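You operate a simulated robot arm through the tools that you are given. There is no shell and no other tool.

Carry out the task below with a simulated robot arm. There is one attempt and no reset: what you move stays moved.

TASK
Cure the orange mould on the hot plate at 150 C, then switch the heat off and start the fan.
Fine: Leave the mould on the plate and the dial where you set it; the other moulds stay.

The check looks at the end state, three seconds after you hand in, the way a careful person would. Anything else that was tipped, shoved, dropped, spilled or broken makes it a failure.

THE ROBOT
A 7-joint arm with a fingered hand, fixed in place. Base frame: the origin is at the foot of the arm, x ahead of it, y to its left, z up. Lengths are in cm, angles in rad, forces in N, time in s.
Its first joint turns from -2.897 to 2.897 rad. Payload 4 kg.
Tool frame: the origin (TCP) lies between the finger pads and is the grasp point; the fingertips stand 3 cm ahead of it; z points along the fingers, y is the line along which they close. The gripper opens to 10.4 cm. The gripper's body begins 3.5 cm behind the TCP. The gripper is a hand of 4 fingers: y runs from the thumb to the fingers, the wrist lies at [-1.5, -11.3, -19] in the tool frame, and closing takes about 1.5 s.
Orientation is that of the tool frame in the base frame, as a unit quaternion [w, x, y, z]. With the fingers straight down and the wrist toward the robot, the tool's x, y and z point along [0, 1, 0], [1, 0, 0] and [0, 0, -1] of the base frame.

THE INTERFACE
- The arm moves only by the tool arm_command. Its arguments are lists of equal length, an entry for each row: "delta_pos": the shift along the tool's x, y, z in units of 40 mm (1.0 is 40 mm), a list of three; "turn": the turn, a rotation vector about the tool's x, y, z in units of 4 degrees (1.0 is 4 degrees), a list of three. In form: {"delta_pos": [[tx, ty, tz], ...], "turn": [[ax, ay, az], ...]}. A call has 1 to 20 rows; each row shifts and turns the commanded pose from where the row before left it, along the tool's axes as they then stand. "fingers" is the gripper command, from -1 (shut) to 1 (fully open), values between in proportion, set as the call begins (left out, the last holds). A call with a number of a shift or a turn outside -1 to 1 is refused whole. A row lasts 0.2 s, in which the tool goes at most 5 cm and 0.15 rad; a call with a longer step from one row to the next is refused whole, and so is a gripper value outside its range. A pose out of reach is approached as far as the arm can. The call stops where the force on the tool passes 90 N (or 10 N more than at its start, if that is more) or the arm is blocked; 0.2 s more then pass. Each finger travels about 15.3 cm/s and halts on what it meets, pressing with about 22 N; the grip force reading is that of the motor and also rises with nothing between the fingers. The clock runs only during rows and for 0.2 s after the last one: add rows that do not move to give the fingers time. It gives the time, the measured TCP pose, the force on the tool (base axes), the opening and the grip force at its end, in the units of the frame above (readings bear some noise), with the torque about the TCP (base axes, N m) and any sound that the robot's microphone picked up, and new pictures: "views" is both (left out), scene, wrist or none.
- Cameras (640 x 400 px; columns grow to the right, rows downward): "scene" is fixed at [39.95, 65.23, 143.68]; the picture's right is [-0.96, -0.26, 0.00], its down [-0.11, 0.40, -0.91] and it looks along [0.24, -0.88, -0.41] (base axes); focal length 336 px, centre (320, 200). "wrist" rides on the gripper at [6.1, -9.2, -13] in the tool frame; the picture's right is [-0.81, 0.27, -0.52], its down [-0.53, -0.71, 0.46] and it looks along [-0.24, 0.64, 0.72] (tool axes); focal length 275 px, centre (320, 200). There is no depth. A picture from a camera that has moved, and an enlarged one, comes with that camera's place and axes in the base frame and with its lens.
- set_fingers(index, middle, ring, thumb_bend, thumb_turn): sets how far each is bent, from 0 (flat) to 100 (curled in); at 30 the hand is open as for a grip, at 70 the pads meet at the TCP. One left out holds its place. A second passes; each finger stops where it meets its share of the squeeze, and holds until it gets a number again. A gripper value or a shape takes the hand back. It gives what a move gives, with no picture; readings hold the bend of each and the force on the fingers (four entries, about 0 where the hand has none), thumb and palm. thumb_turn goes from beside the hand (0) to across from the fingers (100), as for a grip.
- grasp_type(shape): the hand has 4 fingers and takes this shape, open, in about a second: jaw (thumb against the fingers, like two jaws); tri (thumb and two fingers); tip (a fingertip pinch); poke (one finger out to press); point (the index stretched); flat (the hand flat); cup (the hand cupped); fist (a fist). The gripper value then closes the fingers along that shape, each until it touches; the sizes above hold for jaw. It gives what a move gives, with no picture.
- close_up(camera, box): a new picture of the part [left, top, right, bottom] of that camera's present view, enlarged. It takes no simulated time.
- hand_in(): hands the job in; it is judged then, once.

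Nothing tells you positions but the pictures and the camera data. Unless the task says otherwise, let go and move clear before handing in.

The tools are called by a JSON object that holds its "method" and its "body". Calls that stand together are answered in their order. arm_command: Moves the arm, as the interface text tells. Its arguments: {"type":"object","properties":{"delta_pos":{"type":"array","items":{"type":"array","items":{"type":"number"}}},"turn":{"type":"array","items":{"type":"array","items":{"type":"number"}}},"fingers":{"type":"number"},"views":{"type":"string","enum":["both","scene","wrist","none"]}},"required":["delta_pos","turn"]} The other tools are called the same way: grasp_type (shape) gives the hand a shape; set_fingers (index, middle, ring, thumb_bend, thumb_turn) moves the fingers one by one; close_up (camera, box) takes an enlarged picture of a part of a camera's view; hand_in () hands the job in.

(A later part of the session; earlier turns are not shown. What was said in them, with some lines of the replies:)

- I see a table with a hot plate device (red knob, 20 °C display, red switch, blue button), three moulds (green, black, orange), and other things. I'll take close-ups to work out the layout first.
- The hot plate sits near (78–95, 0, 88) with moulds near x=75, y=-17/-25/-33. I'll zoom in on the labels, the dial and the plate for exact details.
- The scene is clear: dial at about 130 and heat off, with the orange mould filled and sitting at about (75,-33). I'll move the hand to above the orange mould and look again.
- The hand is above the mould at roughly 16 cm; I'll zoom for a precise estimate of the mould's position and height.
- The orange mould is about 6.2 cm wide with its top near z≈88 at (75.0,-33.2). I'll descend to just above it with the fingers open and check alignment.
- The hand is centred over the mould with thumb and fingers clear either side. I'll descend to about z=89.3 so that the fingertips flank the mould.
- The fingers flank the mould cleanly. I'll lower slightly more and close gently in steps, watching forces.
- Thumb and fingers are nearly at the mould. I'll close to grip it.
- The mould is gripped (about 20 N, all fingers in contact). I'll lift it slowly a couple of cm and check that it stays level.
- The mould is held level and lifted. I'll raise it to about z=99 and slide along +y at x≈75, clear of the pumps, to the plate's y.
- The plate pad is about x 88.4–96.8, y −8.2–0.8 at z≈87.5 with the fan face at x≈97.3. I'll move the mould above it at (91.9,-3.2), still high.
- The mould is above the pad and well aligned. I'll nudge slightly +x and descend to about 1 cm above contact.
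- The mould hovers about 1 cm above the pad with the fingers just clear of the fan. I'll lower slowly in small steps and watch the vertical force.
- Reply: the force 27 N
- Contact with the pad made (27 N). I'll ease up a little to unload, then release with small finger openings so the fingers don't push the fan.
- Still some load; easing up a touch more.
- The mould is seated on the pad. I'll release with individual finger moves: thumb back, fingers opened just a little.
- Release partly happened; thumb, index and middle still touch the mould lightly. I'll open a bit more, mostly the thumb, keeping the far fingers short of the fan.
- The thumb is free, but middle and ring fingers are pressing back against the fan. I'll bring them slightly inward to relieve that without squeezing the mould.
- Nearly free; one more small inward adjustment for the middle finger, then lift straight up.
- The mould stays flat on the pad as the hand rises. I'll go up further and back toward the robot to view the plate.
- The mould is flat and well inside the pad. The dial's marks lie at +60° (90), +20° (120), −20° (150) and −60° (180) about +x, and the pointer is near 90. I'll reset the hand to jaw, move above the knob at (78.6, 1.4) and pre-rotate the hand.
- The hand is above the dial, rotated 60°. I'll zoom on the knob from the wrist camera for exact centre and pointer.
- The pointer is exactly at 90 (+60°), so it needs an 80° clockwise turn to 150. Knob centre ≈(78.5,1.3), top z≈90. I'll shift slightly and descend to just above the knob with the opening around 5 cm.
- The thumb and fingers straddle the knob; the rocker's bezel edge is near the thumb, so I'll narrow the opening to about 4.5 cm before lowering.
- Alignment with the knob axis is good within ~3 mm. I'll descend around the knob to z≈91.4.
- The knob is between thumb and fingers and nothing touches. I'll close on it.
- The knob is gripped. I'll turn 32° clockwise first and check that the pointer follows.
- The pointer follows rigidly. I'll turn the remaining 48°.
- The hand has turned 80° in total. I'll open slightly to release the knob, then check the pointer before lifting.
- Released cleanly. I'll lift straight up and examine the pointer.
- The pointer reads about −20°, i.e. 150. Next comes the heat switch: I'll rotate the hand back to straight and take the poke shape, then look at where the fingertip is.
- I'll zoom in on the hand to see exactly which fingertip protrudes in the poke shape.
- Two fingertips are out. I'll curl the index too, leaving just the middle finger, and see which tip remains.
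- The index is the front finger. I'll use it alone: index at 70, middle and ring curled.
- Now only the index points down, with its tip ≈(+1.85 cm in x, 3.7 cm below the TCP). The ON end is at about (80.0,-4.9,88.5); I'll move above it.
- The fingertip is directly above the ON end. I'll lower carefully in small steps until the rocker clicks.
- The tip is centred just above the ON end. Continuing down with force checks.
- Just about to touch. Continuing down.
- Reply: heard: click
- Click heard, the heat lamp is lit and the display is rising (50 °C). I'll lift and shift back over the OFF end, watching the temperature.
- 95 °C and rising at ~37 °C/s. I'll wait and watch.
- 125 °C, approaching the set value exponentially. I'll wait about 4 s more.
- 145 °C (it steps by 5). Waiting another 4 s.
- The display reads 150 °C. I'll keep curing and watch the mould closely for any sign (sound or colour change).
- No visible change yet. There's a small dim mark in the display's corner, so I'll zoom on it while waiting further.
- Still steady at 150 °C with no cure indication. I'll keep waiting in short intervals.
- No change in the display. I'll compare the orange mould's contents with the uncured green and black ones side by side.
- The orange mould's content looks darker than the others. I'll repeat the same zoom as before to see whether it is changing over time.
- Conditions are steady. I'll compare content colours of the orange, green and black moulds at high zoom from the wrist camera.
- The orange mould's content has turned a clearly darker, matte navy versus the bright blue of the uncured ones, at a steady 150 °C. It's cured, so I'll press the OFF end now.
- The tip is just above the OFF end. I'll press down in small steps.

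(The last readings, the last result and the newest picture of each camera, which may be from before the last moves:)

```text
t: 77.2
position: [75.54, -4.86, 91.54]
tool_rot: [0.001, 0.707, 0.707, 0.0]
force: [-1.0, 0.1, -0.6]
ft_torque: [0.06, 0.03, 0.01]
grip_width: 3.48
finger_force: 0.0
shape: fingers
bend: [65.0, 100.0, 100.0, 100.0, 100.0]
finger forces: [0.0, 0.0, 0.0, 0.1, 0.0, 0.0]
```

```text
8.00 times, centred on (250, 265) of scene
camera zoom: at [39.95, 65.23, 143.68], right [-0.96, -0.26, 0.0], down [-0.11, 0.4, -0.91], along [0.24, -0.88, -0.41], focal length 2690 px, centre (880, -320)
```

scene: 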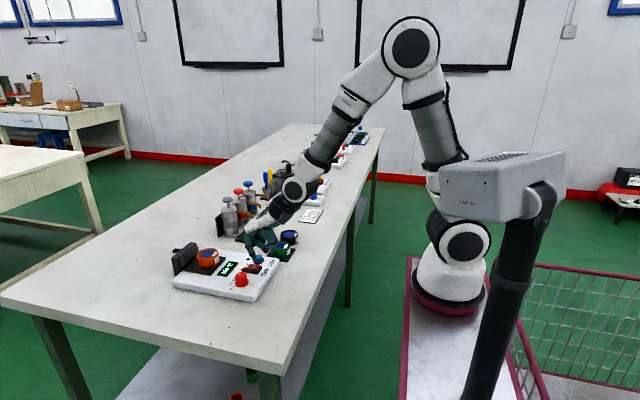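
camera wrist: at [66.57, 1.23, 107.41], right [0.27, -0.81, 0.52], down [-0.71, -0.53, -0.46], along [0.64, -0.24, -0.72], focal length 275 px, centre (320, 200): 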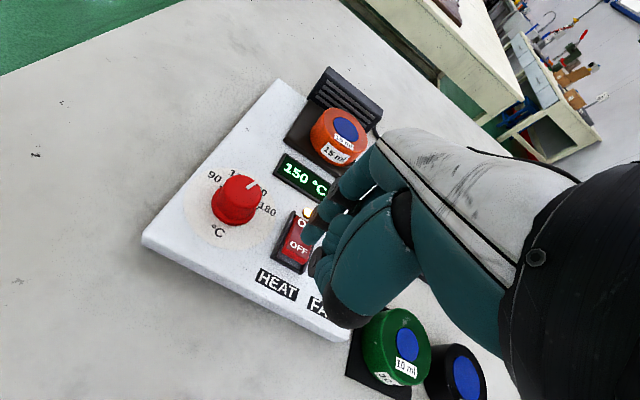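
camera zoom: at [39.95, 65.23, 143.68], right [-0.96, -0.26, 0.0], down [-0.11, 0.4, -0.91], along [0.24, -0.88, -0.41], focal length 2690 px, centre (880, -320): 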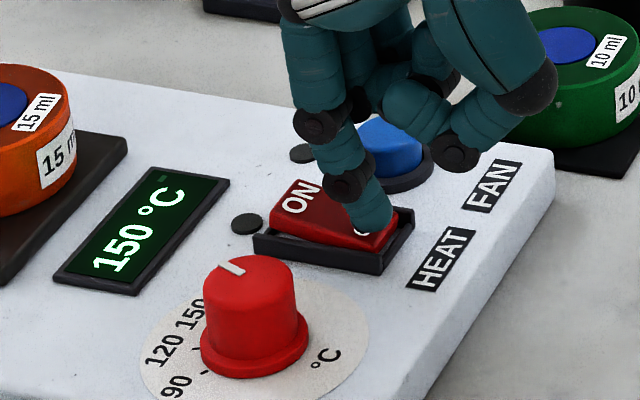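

The lamp is off and the rocker has flipped to OFF. I'll lift and move over the blue FAN button at about (78.2,-8.6).

{"method": "arm_command", "body": {"delta_pos": [[0, 0, -0.3], [0, 0, -0.5], [-0.3, 0.07, -0.2], [-0.35, 0.07, 0], [-0.3, 0.07, 0], [0, 0, 0]], "turn": [[0, 0, 0], [0, 0, 0], [0, 0, 0], [0, 0, 0], [0, 0, 0], [0, 0, 0]], "views": "wrist"}}

{"method": "close_up", "body": {"camera": "scene", "box": [210, 230, 280, 290]}}

{"method": "close_up", "body": {"camera": "wrist", "box": [220, 160, 380, 320]}}

```text
t: 78.6
position: [76.43, -8.65, 95.76]
tool_rot: [0.0, 0.707, 0.708, 0.0]
force: [-0.7, -0.1, -0.2]
ft_torque: [0.01, 0.0, 0.0]
grip_width: 3.45
finger_force: 0.1
shape: fingers
bend: [65.0, 100.0, 100.0, 100.0, 100.0]
finger forces: [0.0, 0.0, 0.0, 0.0, 0.1, 0.1]
camera wrist: at [67.24, -2.53, 108.92], right [0.27, -0.81, 0.52], down [-0.71, -0.53, -0.46], along [0.64, -0.24, -0.72], focal length 275 px, centre (320, 200)
```

wrist: 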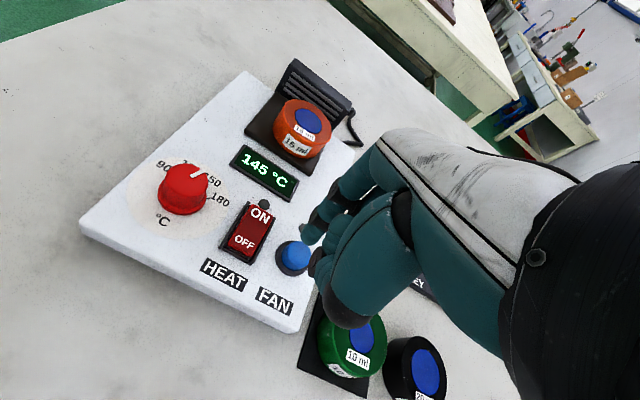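

```text
6.67 times, centred on (245, 260) of scene
camera zoom: at [39.95, 65.23, 143.68], right [-0.96, -0.26, 0.0], down [-0.11, 0.4, -0.91], along [0.24, -0.88, -0.41], focal length 2241 px, centre (820, -200)
```

zoom: 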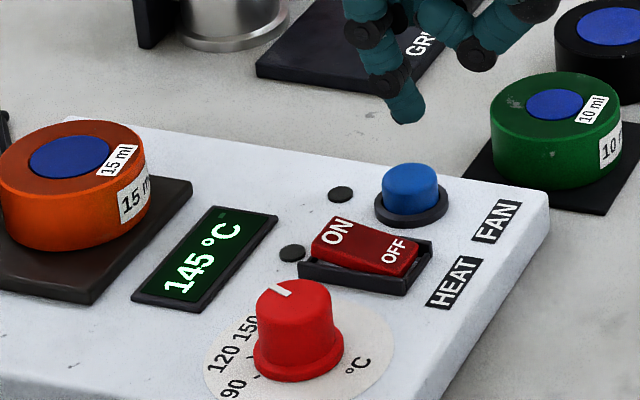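

```text
2.50 times, centred on (300, 240) of wrist
camera zoom: at [67.24, -2.53, 108.92], right [0.27, -0.81, 0.52], down [-0.71, -0.53, -0.46], along [0.64, -0.24, -0.72], focal length 688 px, centre (370, 100)
```

zoom: 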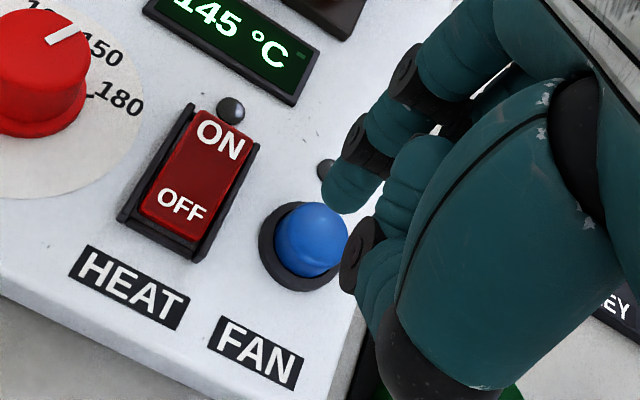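

Heat is off and the plate is cooling (145 °C). The fingertip needs a small −y shift to be over the button centre; then I'll lower toward it.

{"method": "arm_command", "body": {"delta_pos": [[-0.12, 0.03, 0.2], [0, 0, 0.2], [0, 0, 0.1], [0, 0, 0]], "turn": [[0, 0, 0], [0, 0, 0], [0, 0, 0], [0, 0, 0]], "views": "none"}}

{"method": "close_up", "body": {"camera": "scene", "box": [220, 235, 280, 285]}}

{"method": "close_up", "body": {"camera": "wrist", "box": [240, 160, 380, 300]}}

```text
t: 79.6
position: [76.38, -9.22, 93.77]
tool_rot: [0.001, 0.707, 0.707, 0.0]
force: [-0.3, 0.2, 0.0]
ft_torque: [-0.04, 0.02, 0.0]
grip_width: 3.47
finger_force: 0.0
shape: fingers
bend: [65.0, 100.0, 100.0, 100.0, 100.0]
finger forces: [0.0, 0.0, 0.0, 0.0, 0.0, 0.0]
```

```text
8.00 times, centred on (250, 260) of scene
camera zoom: at [39.95, 65.23, 143.68], right [-0.96, -0.26, 0.0], down [-0.11, 0.4, -0.91], along [0.24, -0.88, -0.41], focal length 2690 px, centre (880, -280)
```

zoom: 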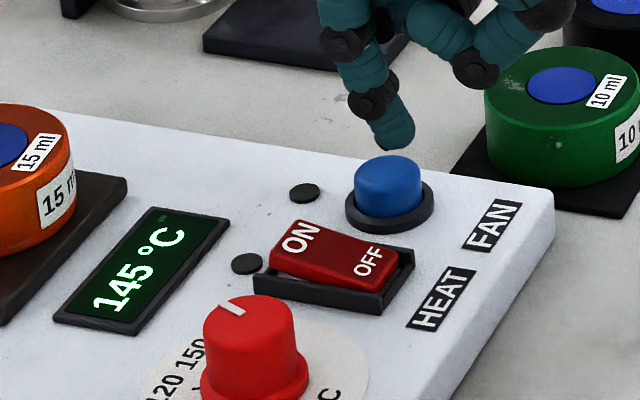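

```text
2.86 times, centred on (310, 230) of wrist
camera zoom: at [67.28, -3.04, 106.89], right [0.27, -0.81, 0.52], down [-0.71, -0.53, -0.46], along [0.64, -0.24, -0.72], focal length 786 px, centre (349, 114)
```

zoom: 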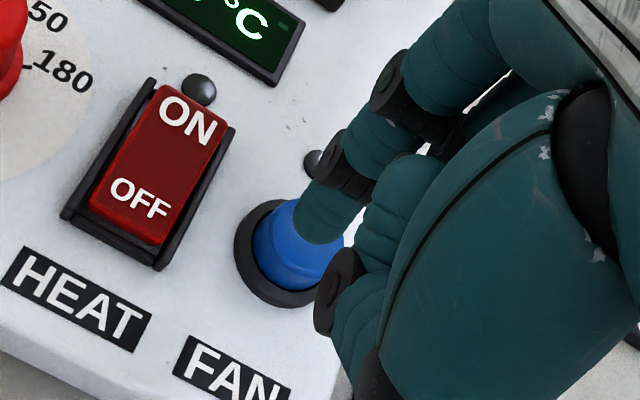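

The tip is over the button. Pressing down in small steps until it clicks.

{"method": "arm_command", "body": {"delta_pos": [[0, 0, 0.1], [0, 0, 0.08], [0, 0, 0]], "turn": [[0, 0, 0], [0, 0, 0], [0, 0, 0]], "views": "none"}}

{"method": "close_up", "body": {"camera": "scene", "box": [220, 235, 280, 285]}}

```text
t: 80.4
position: [76.48, -9.27, 92.93]
tool_rot: [0.0, 0.708, 0.707, 0.0]
force: [-0.5, -0.1, 0.4]
ft_torque: [0.02, 0.04, -0.01]
grip_width: 3.45
finger_force: 0.1
shape: fingers
bend: [65.0, 100.0, 100.0, 100.0, 100.0]
finger forces: [0.0, 0.1, 0.0, 0.0, 0.1, 0.0]
```

```text
8.00 times, centred on (250, 260) of scene
camera zoom: at [39.95, 65.23, 143.68], right [-0.96, -0.26, 0.0], down [-0.11, 0.4, -0.91], along [0.24, -0.88, -0.41], focal length 2690 px, centre (880, -280)
```

zoom: 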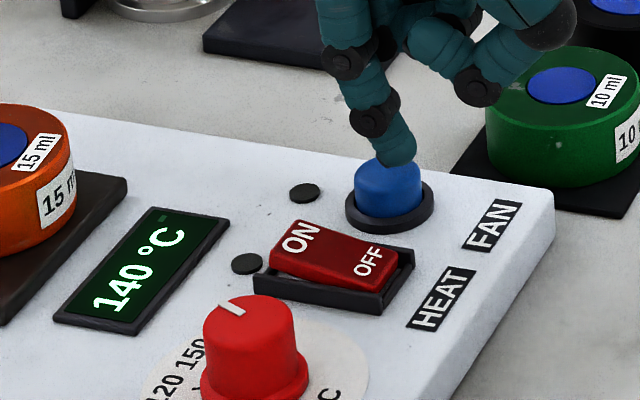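

Just about touching. Continuing.

{"method": "arm_command", "body": {"delta_pos": [[0, 0, 0.06], [0, 0, 0.05], [0, 0, 0]], "turn": [[0, 0, 0], [0, 0, 0], [0, 0, 0]], "views": "none"}}

{"method": "close_up", "body": {"camera": "scene", "box": [220, 235, 280, 285]}}

```text
t: 81.2
position: [76.44, -9.15, 92.49]
tool_rot: [0.0, 0.707, 0.707, 0.0]
force: [0.3, 0.1, 0.4]
ft_torque: [-0.01, 0.01, 0.02]
grip_width: 3.48
finger_force: 0.1
shape: fingers
bend: [65.0, 100.0, 100.0, 100.0, 100.0]
finger forces: [0.1, 0.0, 0.0, 0.0, 0.0, 0.1]
```

```text
8.00 times, centred on (250, 260) of scene
camera zoom: at [39.95, 65.23, 143.68], right [-0.96, -0.26, 0.0], down [-0.11, 0.4, -0.91], along [0.24, -0.88, -0.41], focal length 2690 px, centre (880, -280)
```

zoom: 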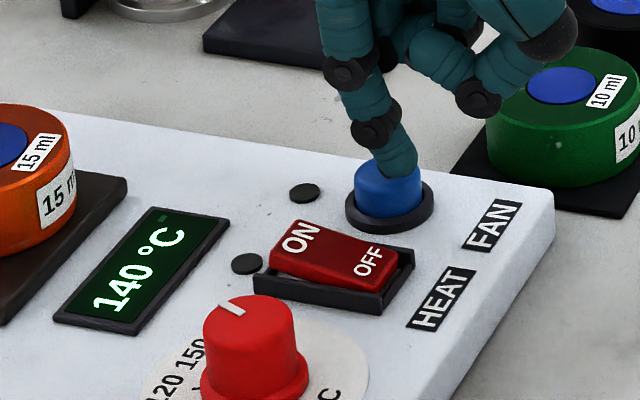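

No contact force yet; a bit further.

{"method": "arm_command", "body": {"delta_pos": [[0, 0, 0.05], [0, 0, 0.05], [0, 0, 0]], "turn": [[0, 0, 0], [0, 0, 0], [0, 0, 0]], "views": "none"}}

{"method": "close_up", "body": {"camera": "scene", "box": [220, 235, 280, 285]}}

```text
t: 82.0
position: [76.43, -9.03, 92.09]
tool_rot: [-0.001, 0.707, 0.707, 0.0]
force: [0.1, -0.3, 0.7]
ft_torque: [0.0, 0.01, 0.04]
grip_width: 3.46
finger_force: 0.2
shape: fingers
bend: [65.0, 100.0, 100.0, 100.0, 100.0]
finger forces: [0.6, 0.0, 0.1, 0.0, 0.0, 0.0]
```

```text
8.00 times, centred on (250, 260) of scene
camera zoom: at [39.95, 65.23, 143.68], right [-0.96, -0.26, 0.0], down [-0.11, 0.4, -0.91], along [0.24, -0.88, -0.41], focal length 2690 px, centre (880, -280)
```

zoom: 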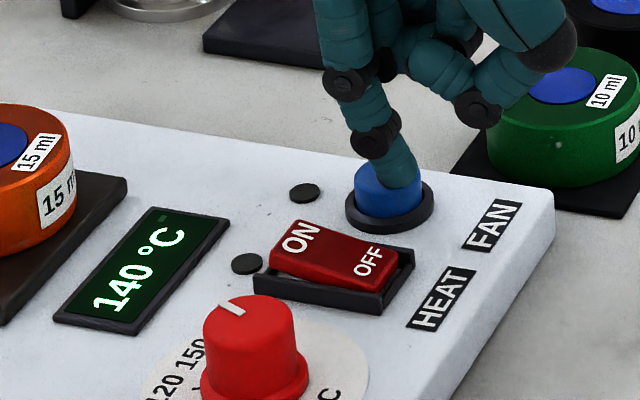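

Light contact (0.6 N) and the button is starting to go down. Pressing a little further.

{"method": "arm_command", "body": {"delta_pos": [[0, 0, 0.05], [0, 0, 0.04], [0, 0, 0]], "turn": [[0, 0, 0], [0, 0, 0], [0, 0, 0]], "views": "none"}}

{"method": "close_up", "body": {"camera": "scene", "box": [220, 235, 280, 285]}}

```text
t: 82.8
position: [76.52, -9.17, 91.85]
tool_rot: [-0.001, 0.708, 0.706, 0.0]
force: [0.8, 0.6, 1.8]
ft_torque: [0.01, -0.02, -0.02]
grip_width: 3.48
finger_force: 0.3
shape: fingers
bend: [65.0, 100.0, 100.0, 100.0, 100.0]
finger forces: [2.0, 0.0, 0.0, 0.1, 0.0, 0.0]
heard: click
```

```text
8.00 times, centred on (250, 260) of scene
camera zoom: at [39.95, 65.23, 143.68], right [-0.96, -0.26, 0.0], down [-0.11, 0.4, -0.91], along [0.24, -0.88, -0.41], focal length 2690 px, centre (880, -280)
```

zoom: 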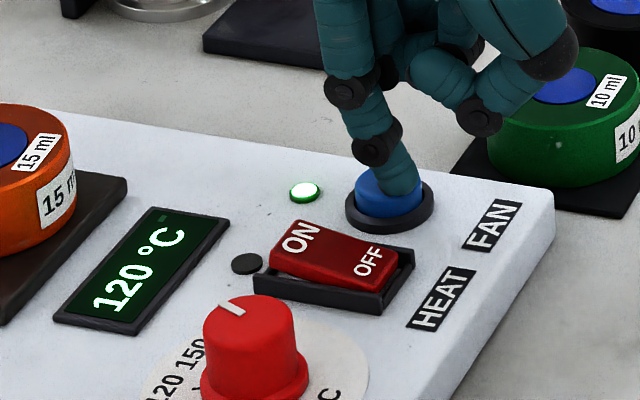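

Click heard, the fan lamp is green and the plate is cooling fast (120 °C). I'll lift straight up and retreat to a clear spot.

{"method": "arm_command", "body": {"delta_pos": [[0, 0, -0.2], [0, 0, -0.5], [0, 0, -0.9], [0, 0, -0.9], [0, -0.4, -0.8], [0, -0.6, -0.6], [0, -0.5, -0.4], [0, 0, 0]], "turn": [[0, 0, 0], [0, 0, 0], [0, 0, 0], [0, 0, 0], [0, 0, 0], [0, 0, 0], [0, 0, 0], [0, 0, 0]], "views": "both"}}

{"method": "close_up", "body": {"camera": "scene", "box": [165, 205, 335, 305]}}

{"method": "close_up", "body": {"camera": "wrist", "box": [100, 80, 340, 280]}}

```text
t: 84.6
position: [70.51, -9.12, 109.06]
tool_rot: [0.0, 0.707, 0.707, 0.0]
force: [-0.4, -0.2, 0.1]
ft_torque: [0.01, 0.0, 0.03]
grip_width: 3.48
finger_force: 0.1
shape: fingers
bend: [65.0, 100.0, 100.0, 100.0, 100.0]
finger forces: [0.1, 0.0, 0.0, 0.2, 0.1, 0.0]
camera wrist: at [61.33, -3.07, 122.31], right [0.27, -0.81, 0.52], down [-0.71, -0.53, -0.46], along [0.64, -0.24, -0.72], focal length 275 px, centre (320, 200)
```

scene: 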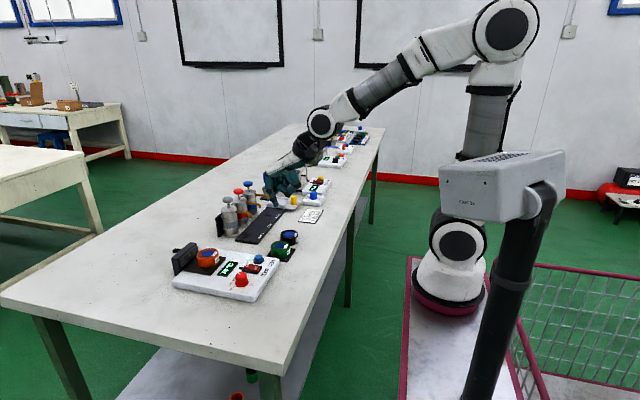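
wrist: 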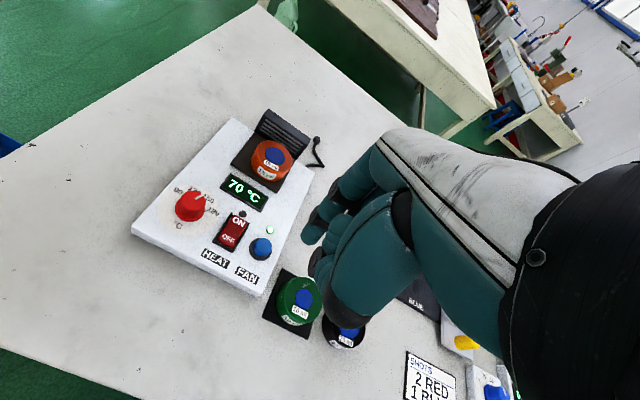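

```text
3.76 times, centred on (250, 255) of scene
camera zoom: at [39.95, 65.23, 143.68], right [-0.96, -0.26, 0.0], down [-0.11, 0.4, -0.91], along [0.24, -0.88, -0.41], focal length 1266 px, centre (584, -7)
```

zoom: 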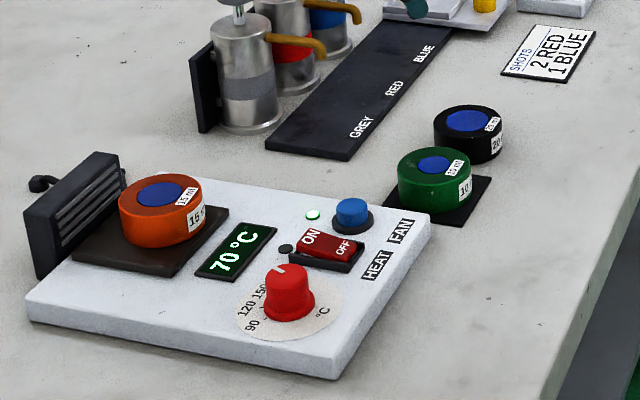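

```text
2.00 times, centred on (220, 180) of wrist
camera zoom: at [61.33, -3.07, 122.31], right [0.27, -0.81, 0.52], down [-0.71, -0.53, -0.46], along [0.64, -0.24, -0.72], focal length 551 px, centre (520, 240)
```

zoom: 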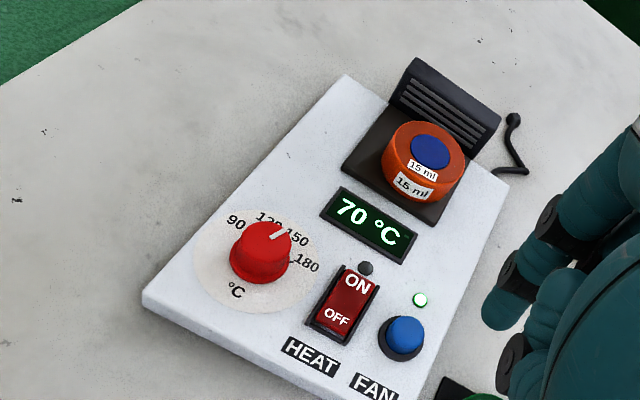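

Everything looks right: mould on the plate, dial at 150, heat OFF, fan lamp on, plate cooling, hand clear. One last zoom on the orange mould's contents and its neighbours before handing in.

{"method": "close_up", "body": {"camera": "scene", "box": [190, 225, 310, 285]}}

{"method": "close_up", "body": {"camera": "wrist", "box": [240, 130, 320, 190]}}

{"method": "close_up", "body": {"camera": "wrist", "box": [260, 270, 380, 360]}}

```text
5.33 times, centred on (250, 255) of scene
camera zoom: at [39.95, 65.23, 143.68], right [-0.96, -0.26, 0.0], down [-0.11, 0.4, -0.91], along [0.24, -0.88, -0.41], focal length 1793 px, centre (693, -93)
```

zoom: 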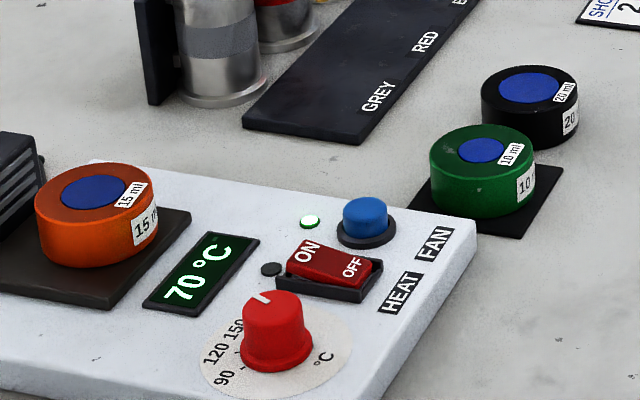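

```text
6.67 times, centred on (280, 160) of wrist
camera zoom: at [61.33, -3.07, 122.31], right [0.27, -0.81, 0.52], down [-0.71, -0.53, -0.46], along [0.64, -0.24, -0.72], focal length 1835 px, centre (587, 467)
```

zoom: 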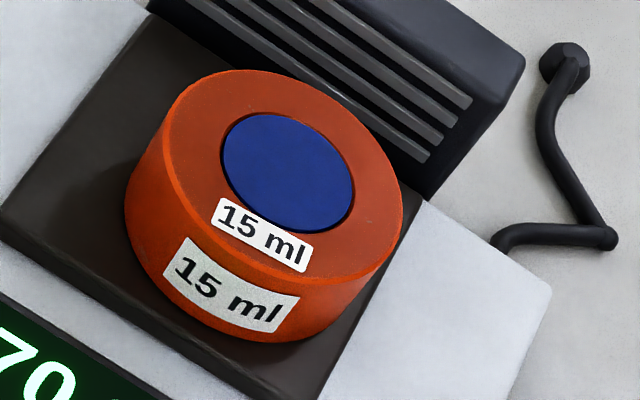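

```text
4.44 times, centred on (320, 315) of wrist
camera zoom: at [61.33, -3.07, 122.31], right [0.27, -0.81, 0.52], down [-0.71, -0.53, -0.46], along [0.64, -0.24, -0.72], focal length 1224 px, centre (320, -311)
```

zoom: 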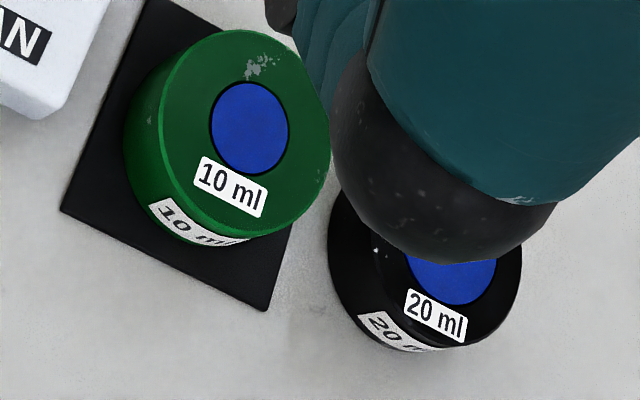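

The orange mould's content is visibly darker than the uncured ones. Heat is off, the fan is running, the dial is at 150 and the other moulds haven't moved. The hand is clear, so I'm handing in.

{"method": "hand_in", "body": {}}

```text
The job is handed in.
```

I set the orange mould on the hot plate, held it at 150 °C, switched the heat off and started the fan, then handed the job in.

- **Mould:** it sits flat on the plate pad. While the fingers were opening, one briefly pressed against the fan housing and the mould slid about 0.7 cm. It stayed within the pad and nothing else moved.
- **Cure:** the display read 150 °C for at least 15 s. No signal marked the cure as done. I judged it cured because its contents had turned a darker blue than those in the green and black moulds.
- **Controls:** the dial is at 150, the heat switch is at OFF with its lamp out, and the fan lamp is green. The plate was down to 70 °C when I last looked.
- **Other moulds:** the green and black moulds are where they were.
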